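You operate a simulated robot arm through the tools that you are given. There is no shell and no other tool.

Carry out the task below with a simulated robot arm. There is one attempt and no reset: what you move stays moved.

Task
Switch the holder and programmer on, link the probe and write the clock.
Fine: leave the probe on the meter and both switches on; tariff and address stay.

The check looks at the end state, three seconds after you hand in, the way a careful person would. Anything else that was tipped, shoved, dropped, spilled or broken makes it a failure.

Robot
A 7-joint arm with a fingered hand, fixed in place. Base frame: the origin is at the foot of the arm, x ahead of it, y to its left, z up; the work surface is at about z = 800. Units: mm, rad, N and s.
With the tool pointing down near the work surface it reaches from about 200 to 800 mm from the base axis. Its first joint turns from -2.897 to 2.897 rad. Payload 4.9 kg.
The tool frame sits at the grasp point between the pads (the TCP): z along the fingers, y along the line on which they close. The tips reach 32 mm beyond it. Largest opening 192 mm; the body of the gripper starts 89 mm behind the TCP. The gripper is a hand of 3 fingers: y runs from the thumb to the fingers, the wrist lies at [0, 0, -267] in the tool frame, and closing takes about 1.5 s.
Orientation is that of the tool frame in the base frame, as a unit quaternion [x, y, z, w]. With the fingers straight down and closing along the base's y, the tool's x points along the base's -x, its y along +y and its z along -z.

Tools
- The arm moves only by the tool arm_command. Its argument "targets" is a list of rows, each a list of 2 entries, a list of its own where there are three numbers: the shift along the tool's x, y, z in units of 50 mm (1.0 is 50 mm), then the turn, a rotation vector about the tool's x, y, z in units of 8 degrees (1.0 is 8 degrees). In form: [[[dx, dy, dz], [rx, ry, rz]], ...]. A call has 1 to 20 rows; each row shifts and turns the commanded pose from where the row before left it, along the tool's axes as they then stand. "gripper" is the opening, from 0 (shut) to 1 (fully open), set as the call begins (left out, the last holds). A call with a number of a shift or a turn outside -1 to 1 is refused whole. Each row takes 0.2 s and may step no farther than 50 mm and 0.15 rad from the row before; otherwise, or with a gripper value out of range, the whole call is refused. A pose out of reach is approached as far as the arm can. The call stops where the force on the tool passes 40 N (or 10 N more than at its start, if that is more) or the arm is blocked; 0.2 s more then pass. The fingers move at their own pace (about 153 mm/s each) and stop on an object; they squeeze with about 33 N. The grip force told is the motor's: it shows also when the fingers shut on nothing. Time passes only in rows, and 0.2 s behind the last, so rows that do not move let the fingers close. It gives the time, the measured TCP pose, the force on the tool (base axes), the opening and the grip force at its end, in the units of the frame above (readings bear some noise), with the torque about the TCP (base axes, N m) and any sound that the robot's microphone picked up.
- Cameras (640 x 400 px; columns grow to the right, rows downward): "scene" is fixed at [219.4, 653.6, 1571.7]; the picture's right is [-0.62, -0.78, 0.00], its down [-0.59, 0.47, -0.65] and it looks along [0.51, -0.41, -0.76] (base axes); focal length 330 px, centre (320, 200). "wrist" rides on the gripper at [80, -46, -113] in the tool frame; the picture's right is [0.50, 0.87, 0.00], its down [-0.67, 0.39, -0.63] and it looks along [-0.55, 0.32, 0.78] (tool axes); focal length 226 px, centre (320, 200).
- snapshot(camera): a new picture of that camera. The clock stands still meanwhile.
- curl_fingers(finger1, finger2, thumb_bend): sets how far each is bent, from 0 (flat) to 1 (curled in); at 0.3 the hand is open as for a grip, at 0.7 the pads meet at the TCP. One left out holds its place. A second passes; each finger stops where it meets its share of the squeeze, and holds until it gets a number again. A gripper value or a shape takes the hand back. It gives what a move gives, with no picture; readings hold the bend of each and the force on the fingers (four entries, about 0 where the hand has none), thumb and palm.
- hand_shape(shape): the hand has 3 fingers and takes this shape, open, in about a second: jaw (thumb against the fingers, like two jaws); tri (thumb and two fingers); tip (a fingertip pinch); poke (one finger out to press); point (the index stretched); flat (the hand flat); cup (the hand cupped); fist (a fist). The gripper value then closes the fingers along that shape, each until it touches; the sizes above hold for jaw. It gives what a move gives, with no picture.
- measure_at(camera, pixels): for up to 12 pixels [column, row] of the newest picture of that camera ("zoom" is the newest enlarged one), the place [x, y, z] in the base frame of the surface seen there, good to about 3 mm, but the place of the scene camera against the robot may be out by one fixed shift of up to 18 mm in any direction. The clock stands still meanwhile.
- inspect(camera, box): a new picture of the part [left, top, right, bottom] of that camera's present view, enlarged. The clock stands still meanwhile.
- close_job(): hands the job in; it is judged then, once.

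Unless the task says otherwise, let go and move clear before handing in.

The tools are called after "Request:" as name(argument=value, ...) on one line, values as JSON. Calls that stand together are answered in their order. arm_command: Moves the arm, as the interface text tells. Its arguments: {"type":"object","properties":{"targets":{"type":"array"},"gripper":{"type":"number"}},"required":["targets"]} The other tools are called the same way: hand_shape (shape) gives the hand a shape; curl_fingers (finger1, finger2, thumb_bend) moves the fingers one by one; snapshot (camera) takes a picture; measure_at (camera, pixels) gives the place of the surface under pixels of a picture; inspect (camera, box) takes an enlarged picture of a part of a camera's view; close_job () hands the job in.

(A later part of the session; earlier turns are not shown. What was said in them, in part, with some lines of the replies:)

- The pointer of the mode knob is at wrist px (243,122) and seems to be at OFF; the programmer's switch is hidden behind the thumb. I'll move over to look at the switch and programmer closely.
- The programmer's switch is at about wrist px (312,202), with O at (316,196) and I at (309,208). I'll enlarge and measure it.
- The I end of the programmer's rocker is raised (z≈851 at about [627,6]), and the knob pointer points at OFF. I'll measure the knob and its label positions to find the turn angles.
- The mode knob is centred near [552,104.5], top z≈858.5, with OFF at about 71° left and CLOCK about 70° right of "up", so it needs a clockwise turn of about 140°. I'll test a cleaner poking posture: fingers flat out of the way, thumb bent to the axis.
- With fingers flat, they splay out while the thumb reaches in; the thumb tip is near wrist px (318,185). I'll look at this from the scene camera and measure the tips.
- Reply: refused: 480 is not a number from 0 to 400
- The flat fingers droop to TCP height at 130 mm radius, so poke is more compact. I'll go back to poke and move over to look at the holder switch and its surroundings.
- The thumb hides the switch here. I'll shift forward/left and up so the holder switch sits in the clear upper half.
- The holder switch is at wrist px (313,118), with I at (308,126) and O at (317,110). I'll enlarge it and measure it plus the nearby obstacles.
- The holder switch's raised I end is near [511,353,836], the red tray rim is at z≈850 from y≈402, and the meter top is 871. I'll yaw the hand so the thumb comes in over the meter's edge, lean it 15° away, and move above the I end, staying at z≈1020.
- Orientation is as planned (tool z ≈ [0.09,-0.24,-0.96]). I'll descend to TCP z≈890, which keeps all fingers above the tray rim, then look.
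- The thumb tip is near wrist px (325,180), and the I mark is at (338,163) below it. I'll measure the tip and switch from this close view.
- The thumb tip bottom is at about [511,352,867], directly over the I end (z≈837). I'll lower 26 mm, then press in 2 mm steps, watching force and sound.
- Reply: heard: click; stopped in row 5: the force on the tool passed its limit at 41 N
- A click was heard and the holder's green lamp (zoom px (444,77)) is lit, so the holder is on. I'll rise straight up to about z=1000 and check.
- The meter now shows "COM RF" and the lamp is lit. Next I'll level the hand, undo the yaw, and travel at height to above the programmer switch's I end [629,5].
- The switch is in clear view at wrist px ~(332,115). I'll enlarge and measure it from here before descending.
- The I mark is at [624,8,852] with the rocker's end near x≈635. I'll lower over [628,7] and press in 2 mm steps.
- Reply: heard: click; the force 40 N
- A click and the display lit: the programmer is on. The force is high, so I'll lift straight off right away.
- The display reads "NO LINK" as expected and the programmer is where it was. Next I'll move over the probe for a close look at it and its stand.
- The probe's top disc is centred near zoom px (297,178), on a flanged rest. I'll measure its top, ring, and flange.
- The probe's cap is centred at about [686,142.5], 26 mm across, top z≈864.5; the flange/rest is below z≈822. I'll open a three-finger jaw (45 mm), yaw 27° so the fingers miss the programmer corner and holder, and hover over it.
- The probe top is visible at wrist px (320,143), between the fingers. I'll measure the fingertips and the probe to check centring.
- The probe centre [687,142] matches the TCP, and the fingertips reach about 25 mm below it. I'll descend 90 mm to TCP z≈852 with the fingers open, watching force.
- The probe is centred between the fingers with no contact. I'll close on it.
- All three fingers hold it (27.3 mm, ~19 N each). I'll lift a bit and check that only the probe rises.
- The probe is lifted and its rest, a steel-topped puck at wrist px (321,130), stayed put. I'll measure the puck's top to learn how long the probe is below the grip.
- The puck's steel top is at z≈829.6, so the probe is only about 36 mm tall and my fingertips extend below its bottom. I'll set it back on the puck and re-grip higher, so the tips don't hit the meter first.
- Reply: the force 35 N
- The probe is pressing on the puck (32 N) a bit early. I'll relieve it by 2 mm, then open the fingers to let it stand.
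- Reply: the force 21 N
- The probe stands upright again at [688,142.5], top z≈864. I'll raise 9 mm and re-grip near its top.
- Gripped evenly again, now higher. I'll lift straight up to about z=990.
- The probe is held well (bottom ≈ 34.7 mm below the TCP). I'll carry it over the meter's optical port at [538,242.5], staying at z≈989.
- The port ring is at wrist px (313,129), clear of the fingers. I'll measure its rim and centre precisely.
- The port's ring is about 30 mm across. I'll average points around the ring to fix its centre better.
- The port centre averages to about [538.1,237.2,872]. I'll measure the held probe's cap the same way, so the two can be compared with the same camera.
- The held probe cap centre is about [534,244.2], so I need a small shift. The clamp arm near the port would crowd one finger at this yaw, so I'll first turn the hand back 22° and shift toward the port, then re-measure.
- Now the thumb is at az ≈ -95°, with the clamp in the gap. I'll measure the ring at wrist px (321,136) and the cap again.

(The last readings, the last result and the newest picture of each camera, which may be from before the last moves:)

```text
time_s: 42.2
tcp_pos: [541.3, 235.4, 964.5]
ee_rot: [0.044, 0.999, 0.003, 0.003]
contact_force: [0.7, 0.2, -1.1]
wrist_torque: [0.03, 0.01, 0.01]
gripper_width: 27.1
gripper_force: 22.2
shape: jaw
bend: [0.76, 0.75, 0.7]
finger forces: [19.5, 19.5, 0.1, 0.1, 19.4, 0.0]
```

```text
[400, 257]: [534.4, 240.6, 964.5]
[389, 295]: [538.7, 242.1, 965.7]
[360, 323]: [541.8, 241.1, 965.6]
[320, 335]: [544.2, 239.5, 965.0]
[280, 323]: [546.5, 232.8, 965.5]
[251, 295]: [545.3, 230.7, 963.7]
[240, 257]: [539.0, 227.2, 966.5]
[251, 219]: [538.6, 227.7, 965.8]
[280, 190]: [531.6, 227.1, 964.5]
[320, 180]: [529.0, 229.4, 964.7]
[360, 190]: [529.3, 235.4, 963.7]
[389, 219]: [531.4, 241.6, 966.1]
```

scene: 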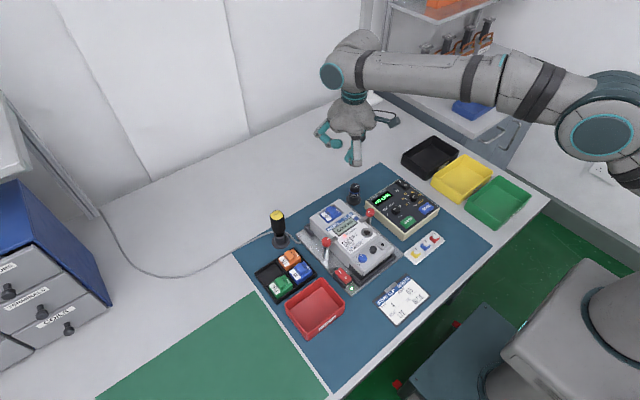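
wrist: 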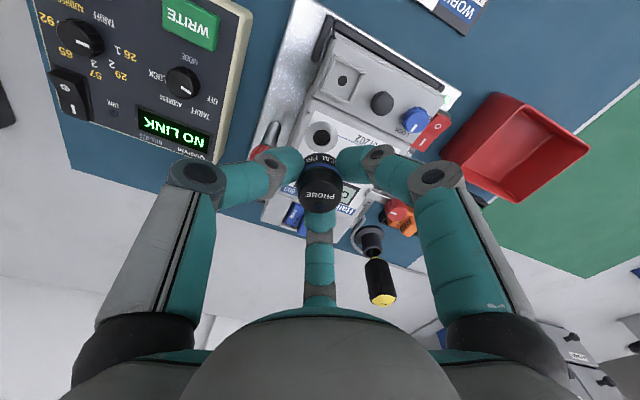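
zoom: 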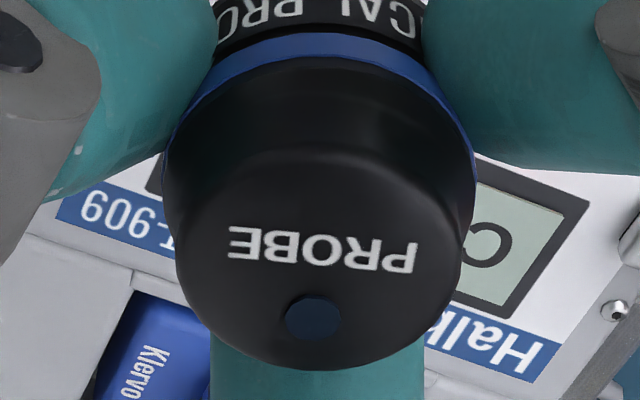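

The ring centre is about [538.5,236.8] and the cap centre [537.5,234.6]; they need just +1 and +1.5–2 mm. I'll correct and lower to about 10 mm above the port.

Request:
arm_command(targets=[[[-0.017, 0.034, 0.35], [0, 0, 0]], [[0, 0, 0.35], [0, 0, 0]], [[0, 0, 0.2], [0, 0, 0]], [[0, 0, 0], [0, 0, 0]]])

Request:
snapshot(camera="wrist")

Request:
inspect(camera="wrist", box=[260, 100, 380, 220])

Request:
inspect(camera="scene", box=[310, 170, 420, 280])

```text
time_s: 43.2
tcp_pos: [541.4, 237.7, 918.7]
ee_rot: [0.043, 0.999, 0.002, 0.004]
contact_force: [0.0, 0.0, -0.9]
wrist_torque: [0.03, 0.0, -0.01]
gripper_width: 26.8
gripper_force: 22.3
shape: jaw
bend: [0.76, 0.75, 0.7]
finger forces: [19.5, 19.4, 0.0, 0.0, 19.5, 0.1]
```

```text
taken
```

wrist: 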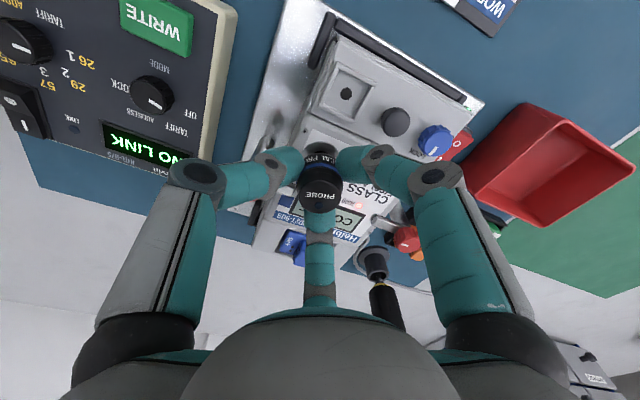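

```text
3.33 times, centred on (320, 160) of wrist
```

zoom: 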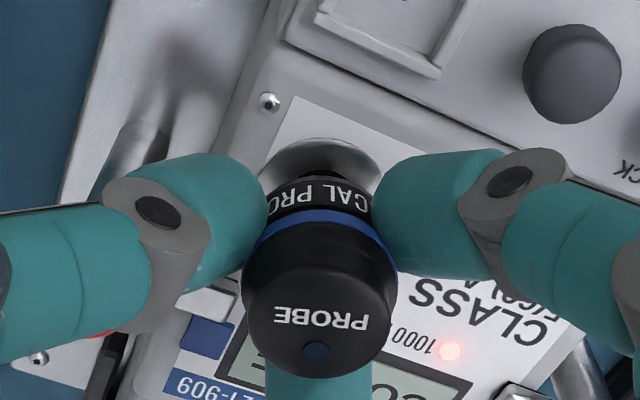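

```text
3.64 times, centred on (365, 225) of scene
```

zoom: 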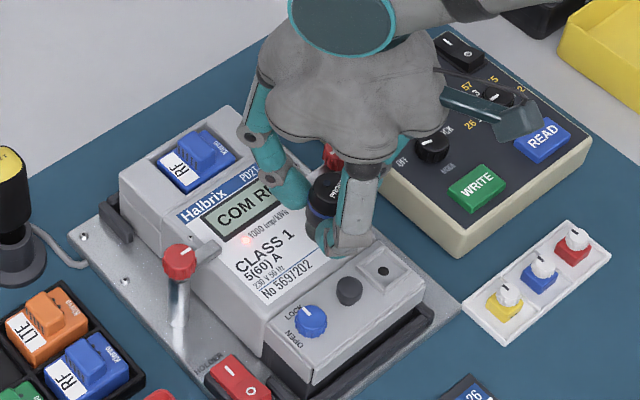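

The ring's visible arc is centred on the probe (zoom col ~319 vs 320), and the estimated offset is under 1 mm. I'll lower the last ~11 mm gently.

Request:
arm_command(targets=[[[0, 0, 0.1], [0, 0, 0]], [[0, 0, 0.06], [0, 0, 0]], [[0, 0, 0.04], [0, 0, 0]], [[0, 0, 0.02], [0, 0, 0]], [[0, 0, 0], [0, 0, 0]]])

Request:
snapshot(camera="wrist")

Request:
inspect(camera="wrist", box=[260, 100, 380, 220])

```text
time_s: 44.4
tcp_pos: [540.1, 238.8, 906.7]
ee_rot: [0.043, 0.999, 0.002, 0.002]
contact_force: [-1.2, 0.0, -4.2]
wrist_torque: [-0.02, 0.02, 0.0]
gripper_width: 26.8
gripper_force: 21.8
shape: jaw
bend: [0.76, 0.75, 0.7]
finger forces: [19.3, 19.0, 0.0, 0.0, 19.1, 0.1]
```

```text
taken
```

wrist: 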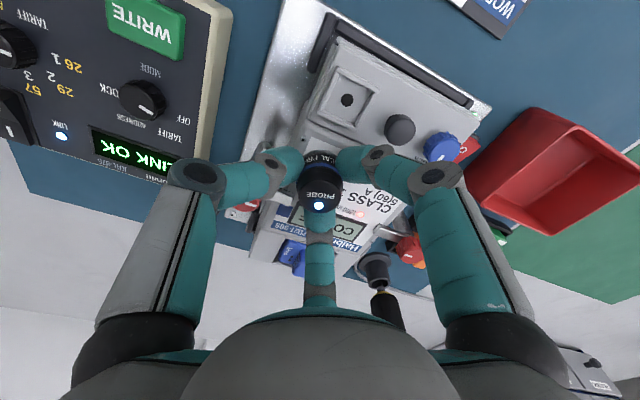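

```text
3.33 times, centred on (320, 160) of wrist
```

zoom: 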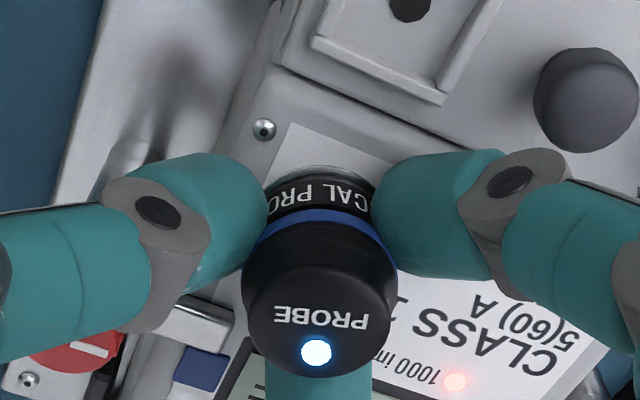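

"LINK OK" shows and the probe's lamp is lit; the magnet pulls (-4 N). I'll lower 1 mm more to seat it, then open the fingers just enough to release.

Request:
arm_command(targets=[[[0, 0, 0.015], [0, 0, 0]], [[0, 0, 0], [0, 0, 0]]])

Request:
arm_command(targets=[[[0, 0, 0], [0, 0, 0]], [[0, 0, 0], [0, 0, 0]], [[0, 0, 0], [0, 0, 0]], [[0, 0, 0], [0, 0, 0]]], gripper=0.22)

Request:
snapshot(camera="wrist")

Request:
inspect(camera="wrist", box=[260, 100, 380, 220])

```text
time_s: 45.0
tcp_pos: [540.5, 238.8, 906.4]
ee_rot: [0.042, 0.999, 0.001, 0.004]
contact_force: [-0.1, 0.3, -3.5]
wrist_torque: [0.02, 0.02, -0.02]
gripper_width: 27.0
gripper_force: 22.3
shape: jaw
bend: [0.76, 0.75, 0.7]
finger forces: [19.3, 19.0, 0.2, 0.0, 19.2, 0.0]
```

```text
time_s: 46.0
tcp_pos: [541.1, 239.3, 907.1]
ee_rot: [0.043, 0.999, 0.002, 0.004]
contact_force: [-0.2, 0.5, 0.7]
wrist_torque: [-0.01, 0.0, 0.03]
gripper_width: 42.2
gripper_force: 0.0
shape: jaw
bend: [0.78, 0.78, 0.7]
finger forces: [0.0, 0.1, 0.0, 0.0, 0.0, 0.0]
```

```text
taken
```

wrist: 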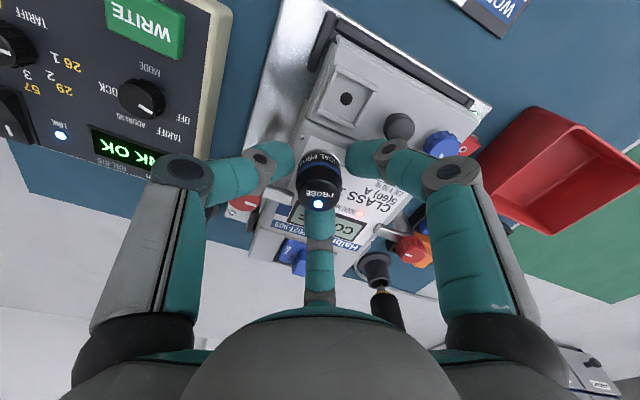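

```text
3.33 times, centred on (320, 160) of wrist
```

zoom: 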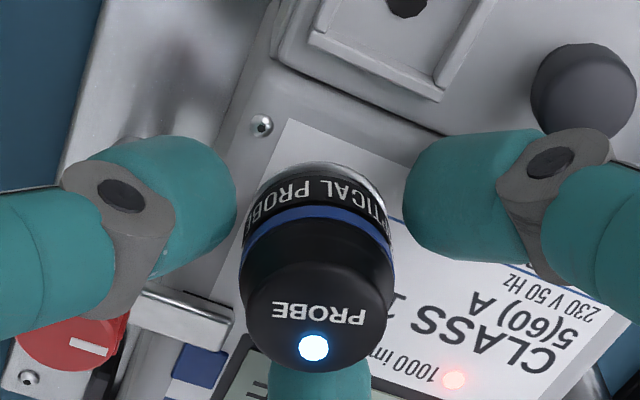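

The probe stands on the port by itself with LINK OK still shown. I'll lift straight up clear of it and check.

Request:
arm_command(targets=[[[0, 0, -0.2], [0, 0, 0]], [[0, 0, -0.4], [0, 0, 0]], [[0, 0, -0.7], [0, 0, 0]], [[0, 0, -0.7], [0, 0, 0]], [[0, 0, 0], [0, 0, 0]]])

Request:
snapshot(camera="wrist")

Request:
inspect(camera="wrist", box=[120, 40, 400, 240])

```text
time_s: 47.2
tcp_pos: [540.7, 238.3, 1007.6]
ee_rot: [0.042, 0.999, 0.001, 0.004]
contact_force: [0.4, 0.1, 0.4]
wrist_torque: [0.0, -0.01, -0.01]
gripper_width: 42.2
gripper_force: 0.0
shape: jaw
bend: [0.78, 0.78, 0.7]
finger forces: [0.0, 0.0, 0.0, 0.1, 0.0, 0.1]
```

```text
taken
```

wrist: 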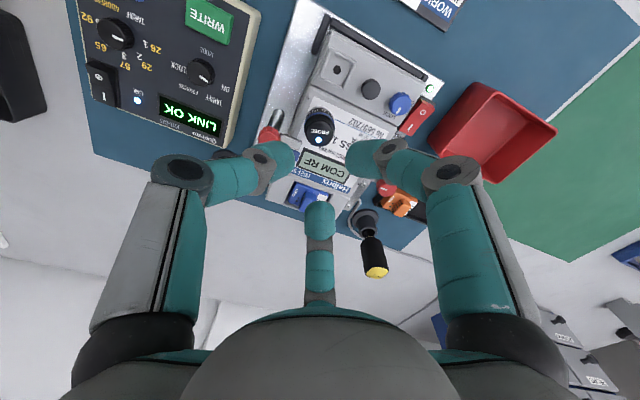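

```text
2.00 times, centred on (260, 140) of wrist
```

zoom: 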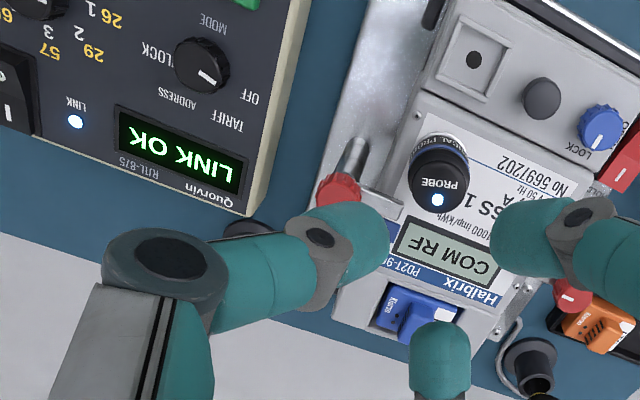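

Linked and released; LINK OK remains. Now for the mode knob: I'll move to view it and the WRITE button's edges closely before gripping.

Request:
arm_command(targets=[[[-0.45, -0.56, 0.067], [0, 0, 0]], [[-0.45, -0.56, 0.067], [0, 0, 0]], [[-0.45, -0.56, 0.067], [0, 0, 0]], [[0, 0, 0], [0, 0, 0]]])

Request:
snapshot(camera="wrist")

Request:
inspect(camera="wrist", box=[200, 20, 360, 150])

```text
time_s: 48.2
tcp_pos: [601.1, 148.6, 997.5]
ee_rot: [0.043, 0.999, 0.002, 0.003]
contact_force: [0.4, 0.0, 0.6]
wrist_torque: [0.01, 0.01, 0.0]
gripper_width: 42.2
gripper_force: 0.1
shape: jaw
bend: [0.78, 0.78, 0.7]
finger forces: [0.0, 0.0, 0.0, 0.0, 0.1, 0.0]
```

```text
taken
```

wrist: 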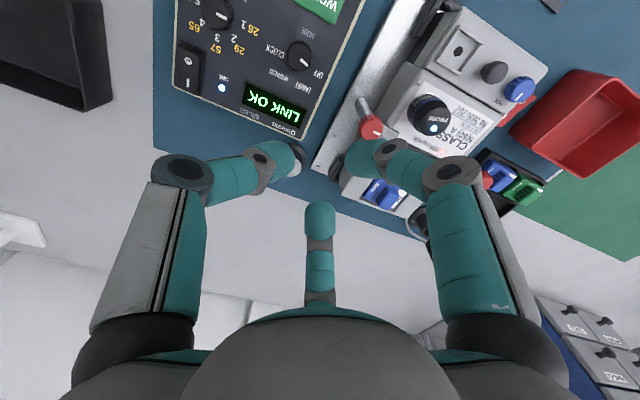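

```text
3.08 times, centred on (280, 85) of wrist
```

zoom: 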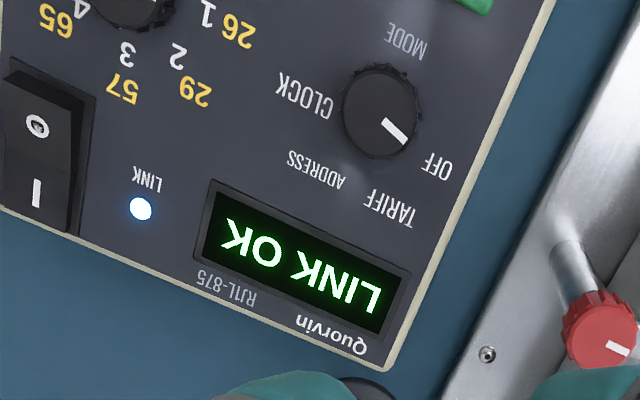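

WRITE is partly out of frame. I'll back up slightly for a full view.

Request:
arm_command(targets=[[[0.7, -0.23, -0.24], [0, 0, 0]], [[0, 0, 0], [0, 0, 0]]])

Request:
inspect(camera="wrist", box=[230, 20, 390, 150])

Request:
snapshot(camera="wrist")

```text
time_s: 48.8
tcp_pos: [565.0, 139.5, 1009.0]
ee_rot: [0.043, 0.999, 0.002, 0.004]
contact_force: [-0.6, 0.9, 0.6]
wrist_torque: [-0.02, 0.01, -0.02]
gripper_width: 42.1
gripper_force: 0.1
shape: jaw
bend: [0.78, 0.78, 0.7]
finger forces: [0.0, 0.1, 0.0, 0.0, 0.1, 0.0]
```

```text
3.08 times, centred on (310, 85) of wrist
```

zoom: 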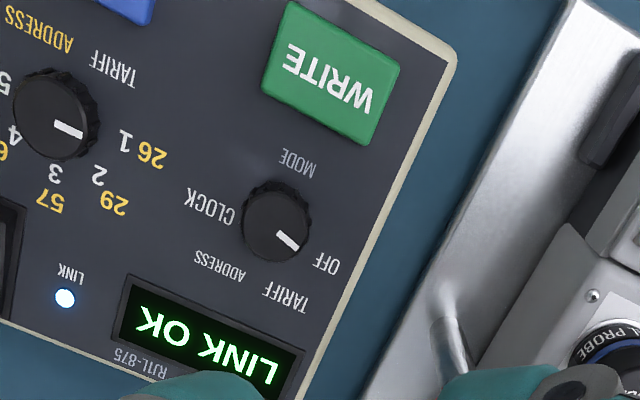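

```text
taken
```

wrist: 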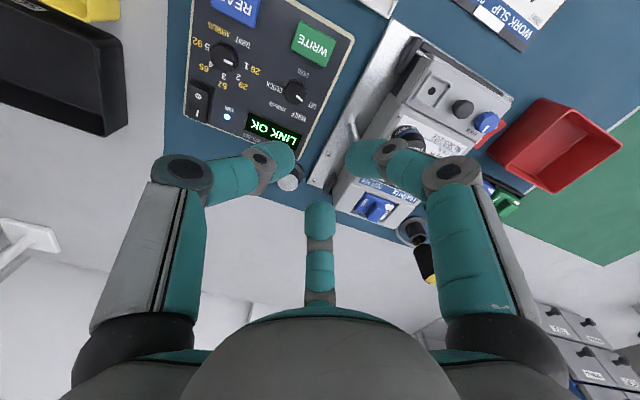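

I'll measure knob rim, labels and WRITE's near edge from this enlarged view.

Request:
inspect(camera="wrist", box=[270, 70, 330, 130])

Request:
measure_at(camera="wrist", pixels=[[294, 50], [308, 59], [325, 66], [311, 45], [318, 22], [337, 40], [326, 40], [290, 40], [306, 76], [315, 105], [298, 116], [278, 106]])

```text
6.67 times, centred on (300, 100) of wrist
```

zoom: 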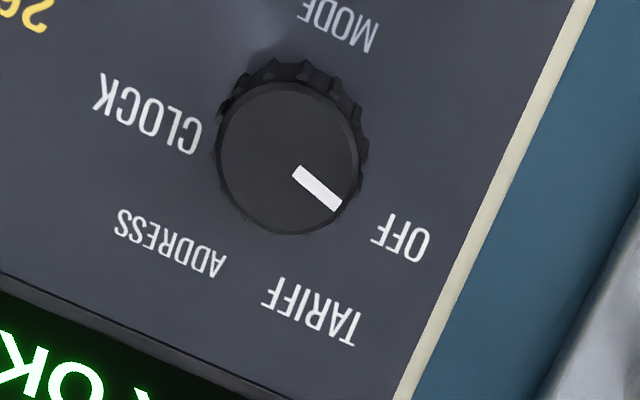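

```text
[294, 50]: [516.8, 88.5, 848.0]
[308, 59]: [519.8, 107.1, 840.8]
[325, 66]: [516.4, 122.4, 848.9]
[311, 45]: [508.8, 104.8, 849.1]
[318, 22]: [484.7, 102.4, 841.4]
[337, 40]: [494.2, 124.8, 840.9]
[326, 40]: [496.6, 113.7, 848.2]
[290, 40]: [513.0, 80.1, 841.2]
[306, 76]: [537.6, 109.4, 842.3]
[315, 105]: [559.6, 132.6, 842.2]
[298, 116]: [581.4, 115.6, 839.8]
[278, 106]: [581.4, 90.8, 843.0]
```

WRITE's near edge is at x≈518, about 34 mm from the knob. I'll average points on the knob's top disc, centred at zoom px (289,158).

Request:
measure_at(camera="zoom", pixels=[[339, 158], [332, 183], [314, 202], [289, 210], [264, 202], [246, 183], [239, 158], [246, 133], [264, 114], [289, 106], [314, 114], [332, 133]])

Request:
measure_at(camera="zoom", pixels=[[300, 172], [338, 206], [289, 158], [402, 238], [312, 308], [170, 240], [150, 115], [345, 25], [289, 230], [222, 158], [356, 158], [289, 88]])

```text
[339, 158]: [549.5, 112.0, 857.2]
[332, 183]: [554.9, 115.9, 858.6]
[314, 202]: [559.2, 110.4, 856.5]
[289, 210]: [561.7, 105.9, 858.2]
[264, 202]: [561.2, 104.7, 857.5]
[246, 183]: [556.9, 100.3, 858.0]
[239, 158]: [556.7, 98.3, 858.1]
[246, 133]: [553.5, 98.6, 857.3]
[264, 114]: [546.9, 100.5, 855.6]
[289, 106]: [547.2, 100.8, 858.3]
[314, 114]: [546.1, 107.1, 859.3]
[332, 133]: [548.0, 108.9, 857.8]
```

```text
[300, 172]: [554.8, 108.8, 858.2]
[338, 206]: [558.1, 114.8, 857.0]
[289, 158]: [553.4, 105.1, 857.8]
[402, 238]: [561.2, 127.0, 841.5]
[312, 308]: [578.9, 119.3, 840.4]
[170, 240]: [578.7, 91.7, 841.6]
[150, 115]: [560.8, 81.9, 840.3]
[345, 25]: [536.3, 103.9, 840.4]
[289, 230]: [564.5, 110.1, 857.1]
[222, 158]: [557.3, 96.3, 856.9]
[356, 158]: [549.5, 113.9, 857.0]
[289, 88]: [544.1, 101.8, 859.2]
```

The knob is centred at about [553.5,105.3], top z≈858; OFF is at about -72° and CLOCK at about +73°. I'll pre-rotate the hand so a clockwise ~145° turn fits comfortably and the fingers stay away from WRITE at start and end.

Request:
arm_command(targets=[[[0, 0, 0], [0, 0, -0.96]], [[0, 0, 0], [0, 0, -0.96]], [[0, 0, 0], [0, 0, -0.96]], [[0, 0, 0], [0, 0, -0.96]], [[0, 0, 0], [0, 0, -0.96]], [[0, 0, 0], [0, 0, -0.96]], [[0, 0, 0], [0, 0, -0.96]], [[0, 0, 0], [0, 0, -0.96]], [[0, 0, 0], [0, 0, -0.96]], [[0, 0, 0], [0, 0, -0.96]], [[0, 0, 0], [0, 0, -0.96]], [[0, 0, 0], [0, 0, -0.96]], [[0, 0, 0], [0, 0, -0.96]], [[0, 0, 0], [0, 0, -0.96]], [[0, 0, 0], [0, 0, 0]]])

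Request:
snapshot(camera="wrist")

Request:
snapshot(camera="scene")

```text
time_s: 52.0
tcp_pos: [564.5, 139.3, 1009.0]
ee_rot: [0.781, -0.624, 0.002, -0.003]
contact_force: [0.9, -1.4, 0.3]
wrist_torque: [0.0, 0.02, 0.0]
gripper_width: 42.2
gripper_force: 0.1
shape: jaw
bend: [0.78, 0.78, 0.7]
finger forces: [0.1, 0.0, 0.1, 0.0, 0.0, 0.0]
```

```text
taken
```

wrist: 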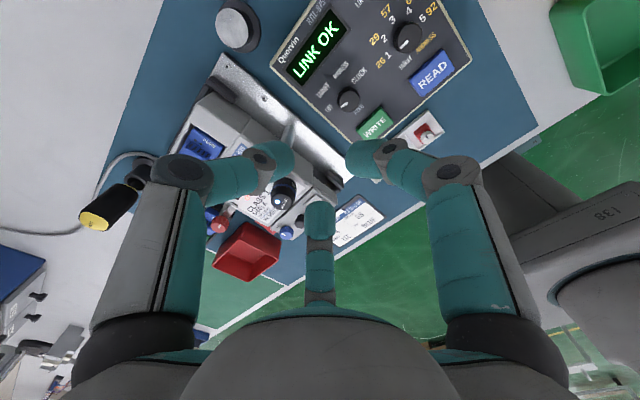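

```text
taken
```

scene: 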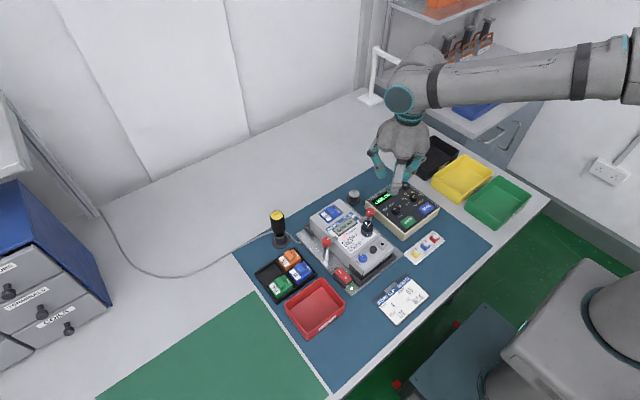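

The rotation worked, and everything in the scene is in place. I'll move over the knob at z≈930 and re-measure it from here.

Request:
arm_command(targets=[[[0.309, 0.176, 0.79], [0, 0, 0]], [[0.309, 0.176, 0.79], [0, 0, 0]], [[0, 0, 0], [0, 0, 0]]])

Request:
snapshot(camera="wrist")

Request:
inspect(camera="wrist", box=[285, 120, 355, 180])

```text
time_s: 52.8
tcp_pos: [550.1, 113.6, 926.3]
ee_rot: [0.778, -0.628, 0.004, 0.0]
contact_force: [0.4, 0.2, -0.1]
wrist_torque: [0.01, -0.06, 0.02]
gripper_width: 42.1
gripper_force: 0.1
shape: jaw
bend: [0.77, 0.78, 0.7]
finger forces: [0.1, 0.1, 0.0, 0.0, 0.0, 0.0]
out of reach, approached as far as the arm can: row 2
```

```text
taken
```

wrist: 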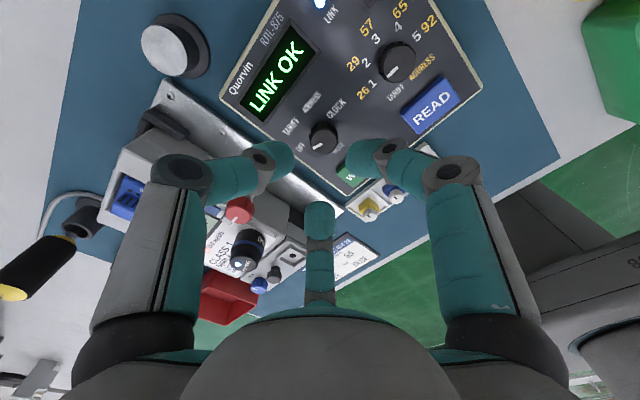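

```text
6.67 times, centred on (320, 150) of wrist
```

zoom: 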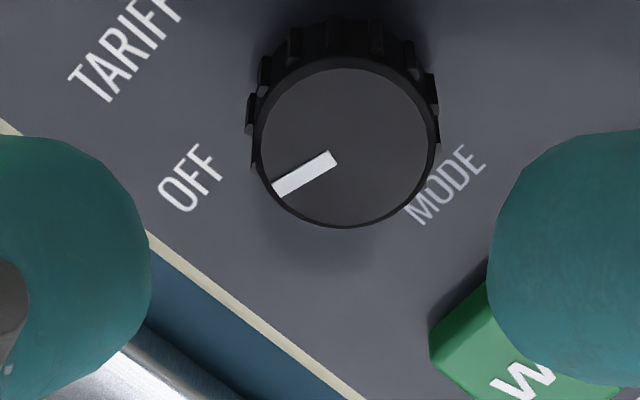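

The arm hit a joint limit at this yaw ("out of reach"), so the wrist has more room the other way. I'll rise and rotate +120° (same finger pattern, other end of the range).

Request:
arm_command(targets=[[[0, 0, -0.7], [0, 0, 0]], [[0, 0, -0.7], [0, 0, 0]], [[0, 0, 0], [0, 0, 0]]])

Request:
arm_command(targets=[[[0, 0, 0], [0, 0, 1]], [[0, 0, 0], [0, 0, 1]], [[0, 0, 0], [0, 0, 1]], [[0, 0, 0], [0, 0, 1]], [[0, 0, 0], [0, 0, 1]], [[0, 0, 0], [0, 0, 1]], [[0, 0, 0], [0, 0, 1]], [[0, 0, 0], [0, 0, 1]], [[0, 0, 0], [0, 0, 1]], [[0, 0, 0], [0, 0, 1]], [[0, 0, 0], [0, 0, 1]], [[0, 0, 0], [0, 0, 1]], [[0, 0, 0], [0, 0, 1]], [[0, 0, 0], [0, 0, 1]], [[0, 0, 0], [0, 0, 1]], [[0, 0, 0], [0, 0, 0]]])

```text
time_s: 53.6
tcp_pos: [551.5, 114.5, 998.2]
ee_rot: [0.778, -0.628, 0.005, -0.002]
contact_force: [0.4, -0.7, 0.1]
wrist_torque: [0.0, 0.02, 0.05]
gripper_width: 42.2
gripper_force: 0.0
shape: jaw
bend: [0.77, 0.78, 0.7]
finger forces: [0.0, 0.0, 0.0, 0.1, 0.0, 0.0]
```

```text
time_s: 57.0
tcp_pos: [552.6, 113.4, 1000.2]
ee_rot: [0.152, 0.988, 0.002, 0.003]
contact_force: [1.5, 0.5, 0.1]
wrist_torque: [0.02, -0.01, -0.02]
gripper_width: 42.1
gripper_force: 0.1
shape: jaw
bend: [0.77, 0.78, 0.7]
finger forces: [0.0, 0.0, 0.0, 0.0, 0.0, 0.0]
```

The hand is now at yaw +17.5° with no limit problem. I'll go down over the knob to z≈930 and measure again.

Request:
arm_command(targets=[[[-0.037, -0.071, 0.7], [0, 0, 0]], [[-0.037, -0.071, 0.7], [0, 0, 0]], [[0, 0, 0], [0, 0, 0]]])

Request:
snapshot(camera="wrist")

Request:
inspect(camera="wrist", box=[285, 120, 355, 180])

```text
time_s: 57.8
tcp_pos: [553.8, 106.4, 928.9]
ee_rot: [0.151, 0.988, 0.003, 0.003]
contact_force: [0.2, 0.0, -0.1]
wrist_torque: [0.0, 0.0, -0.01]
gripper_width: 42.2
gripper_force: 0.1
shape: jaw
bend: [0.77, 0.78, 0.7]
finger forces: [0.0, 0.1, 0.0, 0.0, 0.1, 0.0]
```

```text
taken
```

wrist: 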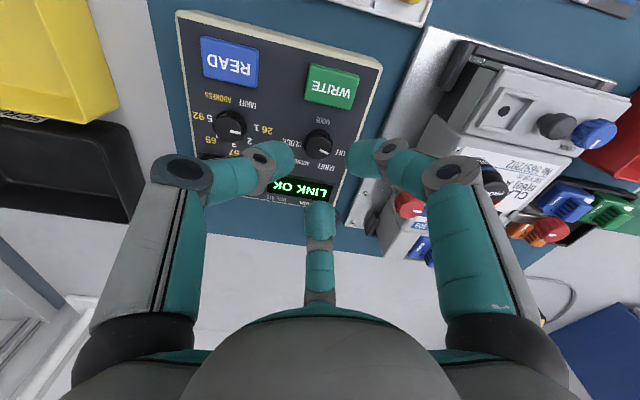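

```text
6.67 times, centred on (320, 150) of wrist
```

zoom: 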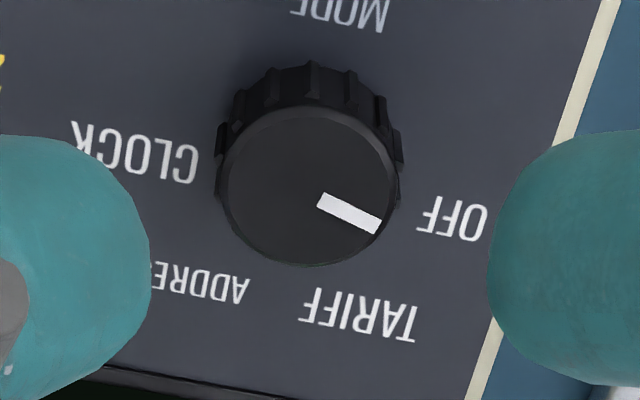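

The knob's position in this view matches the same small offset the probe had in the grip, so the hand is centred on it. I'll descend to TCP z≈877, leaving the tips a few mm above the panel.

Request:
arm_command(targets=[[[0, 0, 0.5], [0, 0, 0]], [[0, 0, 0.35], [0, 0, 0]], [[0, 0, 0.15], [0, 0, 0]], [[0, 0, 0.04], [0, 0, 0]], [[0, 0, 0], [0, 0, 0]]])

Request:
inspect(camera="wrist", box=[250, 90, 390, 230])

Request:
inspect(camera="scene", box=[350, 150, 460, 250])

```text
time_s: 59.0
tcp_pos: [554.1, 105.0, 877.5]
ee_rot: [0.152, 0.988, 0.003, 0.003]
contact_force: [0.2, 0.1, -0.7]
wrist_torque: [-0.02, 0.04, 0.03]
gripper_width: 42.3
gripper_force: 0.0
shape: jaw
bend: [0.77, 0.78, 0.7]
finger forces: [0.0, 0.1, 0.0, 0.0, 0.0, 0.0]
```

```text
2.86 times, centred on (320, 160) of wrist
```

zoom: 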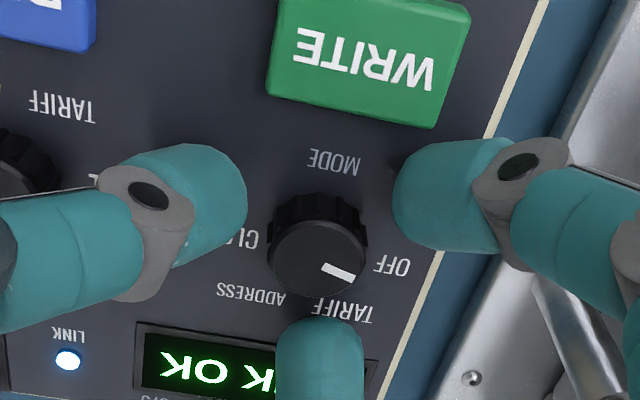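

```text
4.00 times, centred on (405, 200) of scene
```

zoom: 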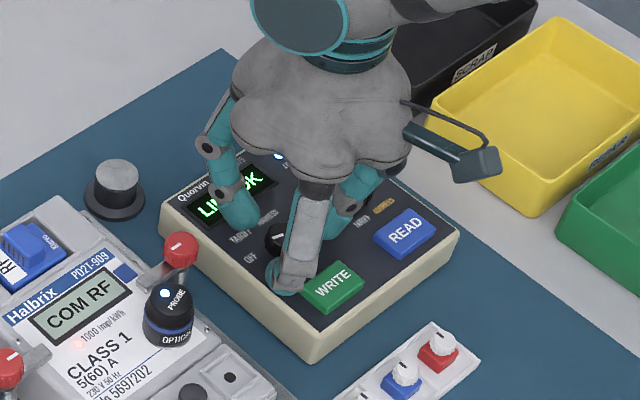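

The knob sits between the three fingers with no contact. I'll close onto it.

Request:
arm_command(targets=[[[0, 0, 0], [0, 0, 0]], [[0, 0, 0], [0, 0, 0]], [[0, 0, 0], [0, 0, 0]], [[0, 0, 0], [0, 0, 0]], [[0, 0, 0], [0, 0, 0]], [[0, 0, 0], [0, 0, 0]]], gripper=0.0)

Request:
inspect(camera="wrist", box=[250, 90, 390, 230])

```text
time_s: 60.4
tcp_pos: [552.0, 105.4, 876.9]
ee_rot: [0.151, 0.989, 0.003, 0.002]
contact_force: [1.0, 1.1, -9.5]
wrist_torque: [0.0, -0.03, 0.01]
gripper_width: 18.1
gripper_force: 33.0
shape: jaw
bend: [0.74, 0.74, 0.7]
finger forces: [28.5, 28.3, 0.1, 0.0, 28.5, 0.0]
```

```text
2.86 times, centred on (320, 160) of wrist
```

zoom: 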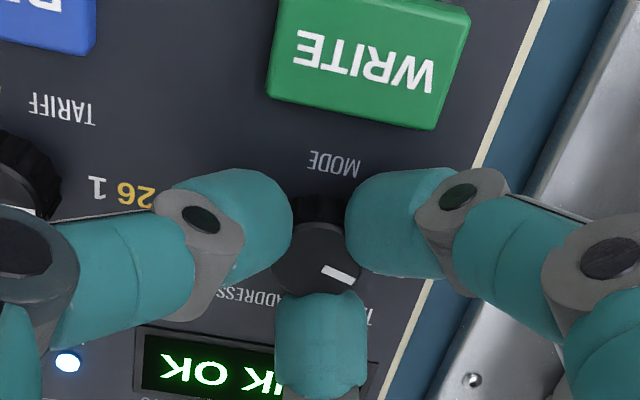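

The knob is gripped evenly (~28 N each). I'll turn clockwise by about 48° first and check.

Request:
arm_command(targets=[[[0, 0, 0], [0, 0, 0.8]], [[0, 0, 0], [0, 0, 0.8]], [[0, 0, 0], [0, 0, 0.8]], [[0, 0, 0], [0, 0, 0.8]], [[0, 0, 0], [0, 0, 0.8]], [[0, 0, 0], [0, 0, 0.8]], [[0, 0, 0], [0, 0, 0.8]], [[0, 0, 0], [0, 0, 0]]])

Request:
inspect(camera="wrist", box=[250, 90, 390, 230])

Request:
inspect(camera="scene", box=[350, 150, 460, 250])

```text
time_s: 62.2
tcp_pos: [553.6, 105.8, 876.6]
ee_rot: [0.517, 0.856, 0.003, 0.003]
contact_force: [0.0, 3.2, -8.7]
wrist_torque: [0.05, 0.0, -0.01]
gripper_width: 18.3
gripper_force: 33.0
shape: jaw
bend: [0.74, 0.74, 0.7]
finger forces: [29.6, 27.9, 0.1, 0.0, 28.5, 0.2]
```

```text
2.86 times, centred on (320, 160) of wrist
```

zoom: 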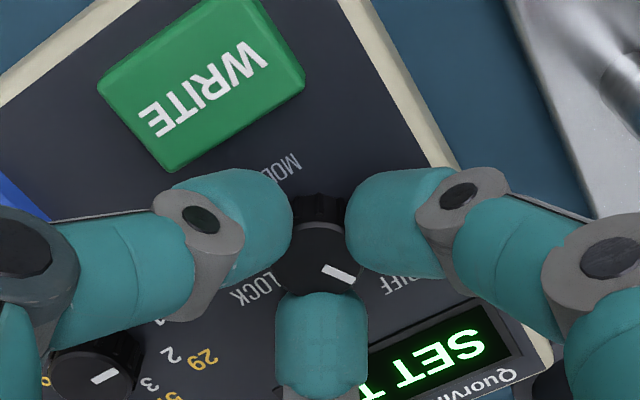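

```text
4.00 times, centred on (405, 200) of scene
```

zoom: 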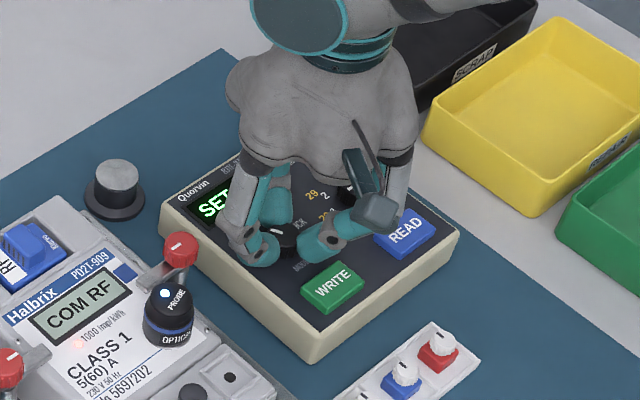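

The knob turned with the hand and the display now reads "SET T…" (tariff mode, nothing written). I'll keep turning another ~77° and check.

Request:
arm_command(targets=[[[0, 0, 0], [0, 0, 0.8]], [[0, 0, 0], [0, 0, 0.8]], [[0, 0, 0], [0, 0, 0.8]], [[0, 0, 0], [0, 0, 0.8]], [[0, 0, 0], [0, 0, 0.8]], [[0, 0, 0], [0, 0, 0.8]], [[0, 0, 0], [0, 0, 0.8]], [[0, 0, 0], [0, 0, 0.8]], [[0, 0, 0], [0, 0, 0.8]], [[0, 0, 0], [0, 0, 0.8]], [[0, 0, 0], [0, 0, 0.8]], [[0, 0, 0], [0, 0, 0.8]], [[0, 0, 0], [0, 0, 0]]])

Request:
inspect(camera="wrist", box=[250, 90, 390, 230])

Request:
inspect(camera="scene", box=[350, 150, 460, 250])

```text
time_s: 65.0
tcp_pos: [553.7, 104.6, 876.7]
ee_rot: [0.937, 0.349, 0.003, -0.001]
contact_force: [1.9, -7.8, -13.3]
wrist_torque: [-0.24, 0.0, -0.01]
gripper_width: 17.9
gripper_force: 32.7
shape: jaw
bend: [0.74, 0.74, 0.7]
finger forces: [29.9, 33.2, 0.1, 0.1, 26.1, 0.0]
```

```text
2.86 times, centred on (320, 160) of wrist
```

zoom: 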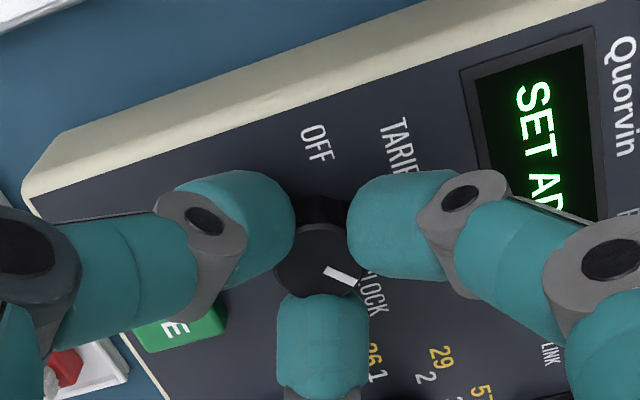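

```text
4.00 times, centred on (405, 200) of scene
```

zoom: 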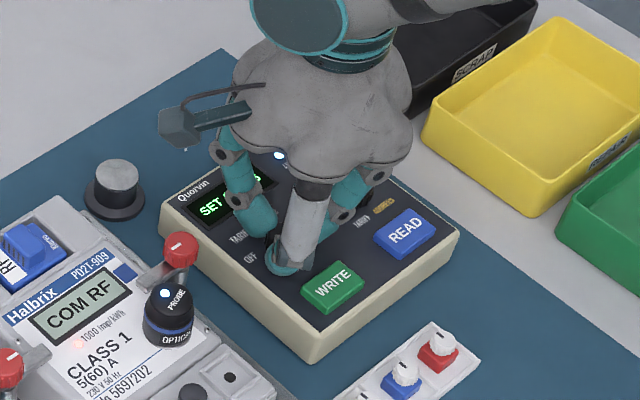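

It now reads "SET AD…" (address) after ~122°, so the steps are about 50°. I'll turn ~28° more to reach CLOCK.

Request:
arm_command(targets=[[[0, 0, 0], [0, 0, 0.7]], [[0, 0, 0], [0, 0, 0.7]], [[0, 0, 0], [0, 0, 0.7]], [[0, 0, 0], [0, 0, 0.7]], [[0, 0, 0], [0, 0, 0.7]], [[0, 0, 0], [0, 0, 0]]])

Request:
inspect(camera="wrist", box=[250, 60, 430, 240])

Request:
inspect(camera="scene", box=[350, 150, 460, 250])

```text
time_s: 66.4
tcp_pos: [554.8, 105.4, 875.8]
ee_rot: [0.994, 0.113, 0.003, -0.001]
contact_force: [-0.6, -9.1, -12.4]
wrist_torque: [-0.29, 0.02, 0.08]
gripper_width: 17.5
gripper_force: 33.1
shape: jaw
bend: [0.73, 0.74, 0.7]
finger forces: [32.2, 33.0, 0.0, 0.1, 25.7, 0.0]
```

```text
2.22 times, centred on (340, 150) of wrist
```

zoom: 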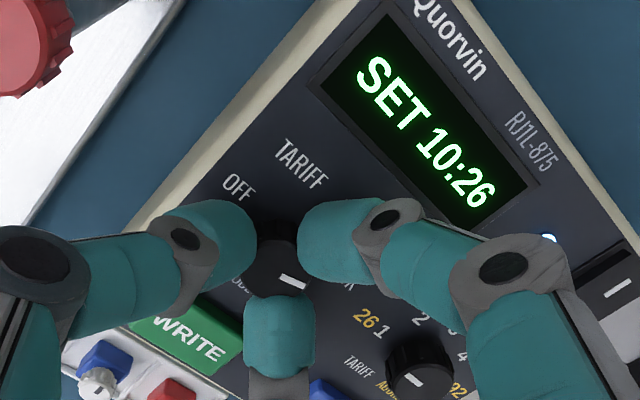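

```text
4.00 times, centred on (405, 200) of scene
```

zoom: 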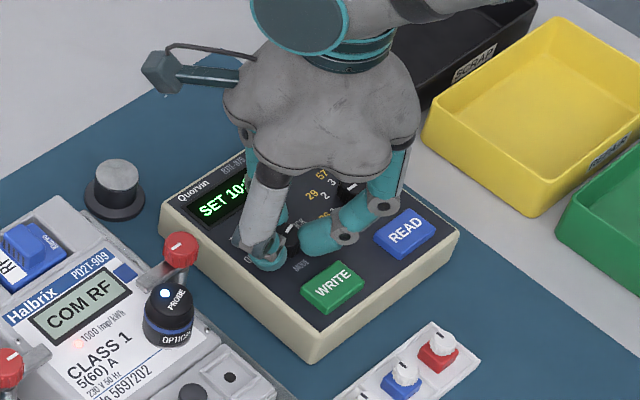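

The display reads "SET 10:26", so the knob is at CLOCK. I'll release the knob with a modest opening and lift straight up.

Request:
arm_command(targets=[[[0, 0, 0], [0, 0, 0]], [[0, 0, 0], [0, 0, 0]], [[0, 0, 0], [0, 0, 0]], [[0, 0, 0], [0, 0, 0]]], gripper=0.19)

Request:
arm_command(targets=[[[0, 0, -0.2], [0, 0, 0]], [[0, 0, -0.5], [0, 0, 0]], [[0, 0, -0.8], [0, 0, 0]], [[0, 0, -0.9], [0, 0, 0]], [[0, 0, 0], [0, 0, 0]]])

Request:
snapshot(camera="wrist")

Request:
inspect(camera="scene", box=[330, 150, 460, 270])

```text
time_s: 67.4
tcp_pos: [554.3, 105.8, 877.6]
ee_rot: [0.993, 0.114, 0.004, -0.001]
contact_force: [0.1, -0.2, -0.3]
wrist_torque: [0.0, 0.03, 0.02]
gripper_width: 36.6
gripper_force: 0.0
shape: jaw
bend: [0.77, 0.77, 0.7]
finger forces: [0.1, 0.0, 0.0, 0.1, 0.0, 0.0]
```

```text
time_s: 68.6
tcp_pos: [553.8, 103.9, 998.3]
ee_rot: [0.994, 0.113, 0.003, -0.001]
contact_force: [0.3, -0.3, -0.9]
wrist_torque: [-0.01, 0.01, -0.02]
gripper_width: 36.2
gripper_force: 0.1
shape: jaw
bend: [0.77, 0.77, 0.7]
finger forces: [0.0, 0.1, 0.1, 0.0, 0.1, 0.1]
```

```text
taken
```

wrist: 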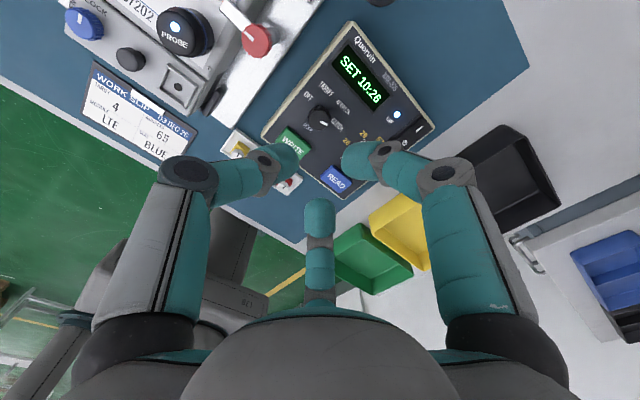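

```text
3.33 times, centred on (395, 210) of scene
```

zoom: 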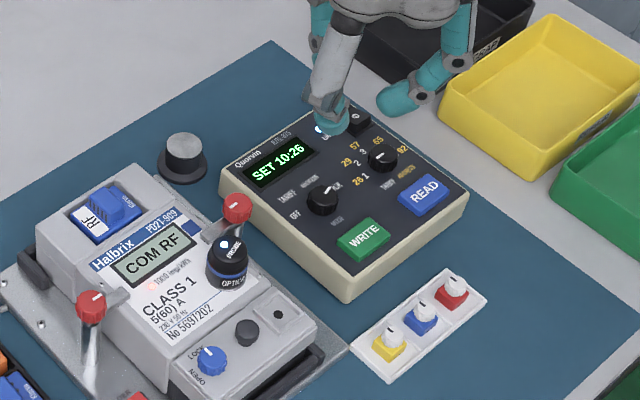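

"SET 10:26" stays, and all else looks right. For WRITE (centre ≈ [503,105], top z≈848.5) I'll take the poke shape, turn so the thumb comes from the robot side, and hover above it.

Request:
hand_shape(shape="poke")

Request:
arm_command(targets=[[[0, 0, 0], [0, 0, -0.9675]], [[0, 0, 0], [0, 0, -0.9675]], [[0, 0, 0], [0, 0, -0.9675]], [[0, 0, 0], [0, 0, -0.9675]], [[0, 0, 0], [0, 0, -0.9675]], [[0, 0, 0], [0, 0, -0.9675]], [[0, 0, 0], [0, 0, -0.9675]], [[0, 0, 0], [0, 0, -0.9675]], [[0, 0, 0], [0, 0, -0.9675]], [[0, 0, 0], [0, 0, -0.9675]], [[0.01, -0.52, 0.6], [0, 0, 0]], [[0.01, -0.52, 0.6], [0, 0, 0]], [[0, 0, 0], [0, 0, 0]]])

Request:
snapshot(camera="wrist")

Request:
inspect(camera="scene", box=[330, 150, 460, 270])

```text
time_s: 69.5
tcp_pos: [553.9, 104.0, 997.6]
ee_rot: [0.994, 0.114, 0.003, -0.001]
contact_force: [0.1, 0.6, -0.4]
wrist_torque: [-0.02, -0.02, -0.02]
gripper_width: 0.0
gripper_force: 0.0
shape: poke
bend: [1.0, 1.0, 0.91]
finger forces: [0.0, 0.0, 0.1, 0.0, 0.0, 0.0]
```

```text
time_s: 72.3
tcp_pos: [501.5, 105.6, 936.4]
ee_rot: [0.705, 0.709, 0.004, 0.001]
contact_force: [0.4, -0.4, -0.3]
wrist_torque: [-0.01, 0.0, -0.02]
gripper_width: 0.0
gripper_force: 0.0
shape: poke
bend: [1.0, 1.0, 0.91]
finger forces: [0.0, 0.0, 0.1, 0.0, 0.0, 0.0]
```

```text
taken
```

wrist: 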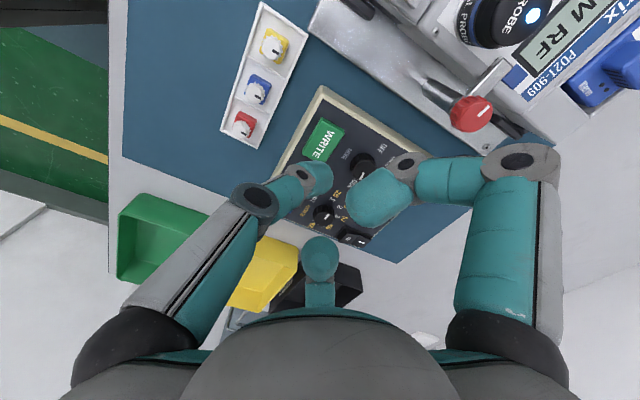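

```text
3.33 times, centred on (395, 210) of scene
```

zoom: 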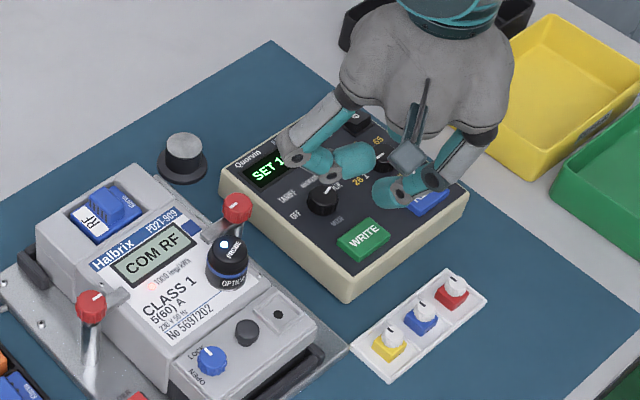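

WRITE (wrist px (323,140)) is right under the thumb tip's axis. I'll lower to just above it and then press in small steps.

Request:
arm_command(targets=[[[0, 0, 0.5], [0, 0, 0]], [[0, 0, 0.45], [0, 0, 0]], [[0, 0, 0.05], [0, 0, 0]], [[0, 0, 0], [0, 0, 0]]])

Request:
inspect(camera="wrist", box=[250, 90, 390, 220])

Request:
inspect(camera="scene", box=[350, 160, 460, 260])

```text
time_s: 73.3
tcp_pos: [501.7, 105.8, 885.8]
ee_rot: [0.704, 0.71, 0.004, 0.001]
contact_force: [0.4, 0.4, 1.0]
wrist_torque: [0.01, 0.01, 0.01]
gripper_width: 0.0
gripper_force: 0.0
shape: poke
bend: [1.0, 1.0, 0.91]
finger forces: [0.1, 0.0, 0.0, 0.0, 0.0, 0.0]
```

```text
3.08 times, centred on (320, 155) of wrist
```

zoom: 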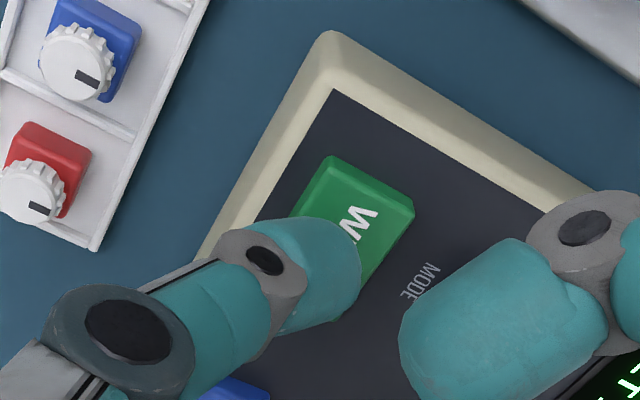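

```text
4.00 times, centred on (405, 210) of scene
```

zoom: 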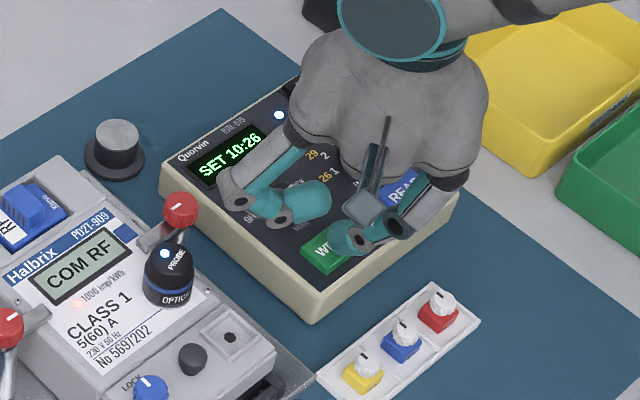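

The thumb tip is just above the WRITE button. I'll quickly measure tip and button corners to confirm before pressing.

Request:
measure_at(camera="zoom", pixels=[[320, 200]])

Request:
snapshot(camera="wrist")

Request:
measure_at(camera="wrist", pixels=[[323, 142], [349, 157], [312, 159], [333, 160], [330, 185], [331, 175], [318, 177], [322, 195]])

```text
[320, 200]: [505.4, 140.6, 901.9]
```

```text
taken
```

wrist: 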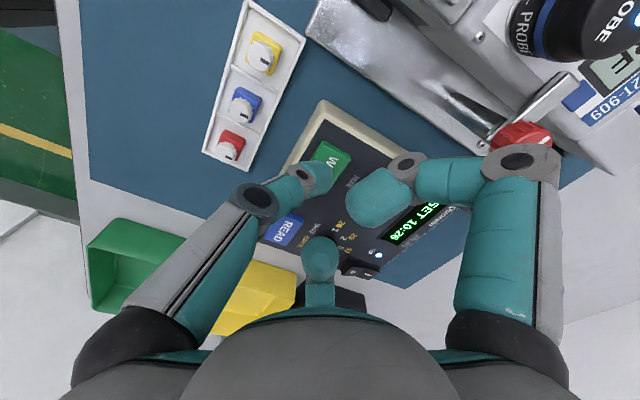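

```text
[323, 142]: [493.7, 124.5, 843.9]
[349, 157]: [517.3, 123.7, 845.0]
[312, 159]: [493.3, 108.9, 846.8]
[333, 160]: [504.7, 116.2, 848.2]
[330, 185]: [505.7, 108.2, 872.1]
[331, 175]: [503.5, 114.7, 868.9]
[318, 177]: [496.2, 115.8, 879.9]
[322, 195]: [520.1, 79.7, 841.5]
```

The tip is over the button's centre ([≈502,106]). I'll press down in small steps.

Request:
arm_command(targets=[[[0, 0, 0.08], [0, 0, 0]], [[0, 0, 0.03], [0, 0, 0]], [[0, 0, 0.03], [0, 0, 0]], [[0, 0, 0.03], [0, 0, 0]]])

Request:
inspect(camera="scene", box=[350, 160, 460, 260])

```text
time_s: 74.3
tcp_pos: [501.7, 106.3, 878.8]
ee_rot: [0.704, 0.71, 0.003, 0.001]
contact_force: [-0.6, 1.3, 3.2]
wrist_torque: [0.02, 0.02, -0.01]
gripper_width: 0.1
gripper_force: 0.1
shape: poke
bend: [1.0, 1.0, 0.91]
finger forces: [0.1, 0.0, 0.0, 0.0, 3.1, 0.0]
heard: click
```

```text
4.00 times, centred on (405, 210) of scene
```

zoom: 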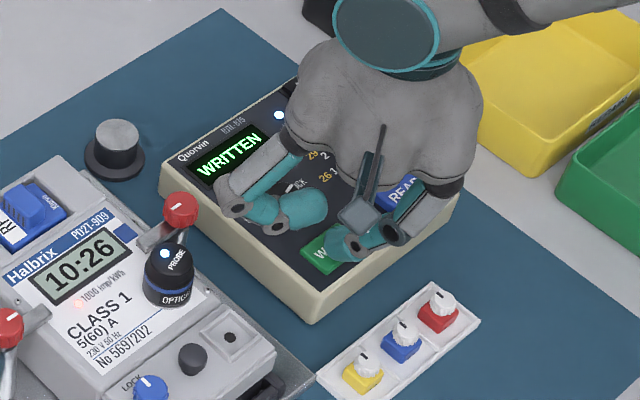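

A click, "WRITTEN" on the programmer, and the meter shows "10:26". I'll lift straight up and move clear.

Request:
arm_command(targets=[[[0, 0, -0.2], [0, 0, 0]], [[0, 0, -0.6], [0, 0, 0]], [[0, 0, -0.9], [0, 0, 0]], [[0, 0, -0.9], [0, 0, 0]], [[0, 0, -0.9], [0, 0, 0]], [[0, 0, -0.6], [0, 0, 0]], [[0, 0, 0], [0, 0, 0]]])

Request:
snapshot(camera="scene")

Request:
inspect(camera="scene", box=[300, 170, 450, 300])

```text
time_s: 75.9
tcp_pos: [501.2, 106.8, 1083.0]
ee_rot: [0.705, 0.709, 0.003, 0.002]
contact_force: [0.7, 1.0, 0.4]
wrist_torque: [-0.03, 0.04, 0.01]
gripper_width: 0.0
gripper_force: 0.1
shape: poke
bend: [1.0, 1.0, 0.91]
finger forces: [0.0, 0.1, 0.1, 0.0, 0.0, 0.1]
```

```text
taken
```

scene: 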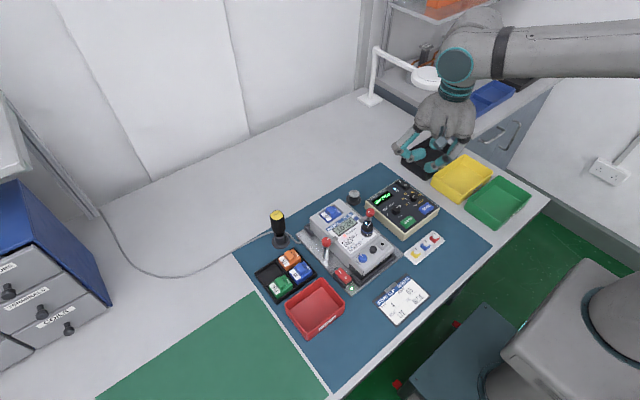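

```text
3.08 times, centred on (375, 235) of scene
```

zoom: 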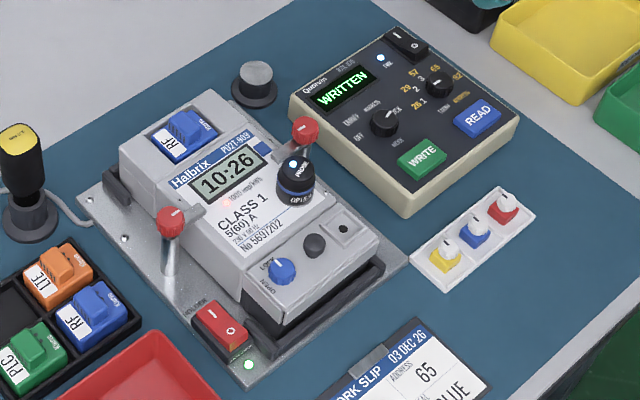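

The final view shows the meter at "10:26", "WRITTEN" on the programmer, and the probe seated on the port with its lamp lit. The holder lamp is green, both switches are on, and nothing else has shifted, so I'll hand in.

Request:
close_job()

```text
The job is handed in.
```

The clock is written: the programmer showed "WRITTEN" and the meter now reads 10:26.

- **Switches:** the holder and the programmer are both on. The holder's lamp is green and the programmer's display is lit.
- **Probe:** it sits on the meter's optical port, and the programmer showed "LINK OK" once it was in place. I set it back on its rest once to grip it higher before placing it.
- **Mode knob:** I turned it from OFF to CLOCK and left it there. It passed through TARIFF and ADDRESS on the way, but I pressed WRITE only once, in CLOCK, so tariff and address were not written.

In the last picture nothing else had moved. The hand was empty and clear of the bench when I handed in.
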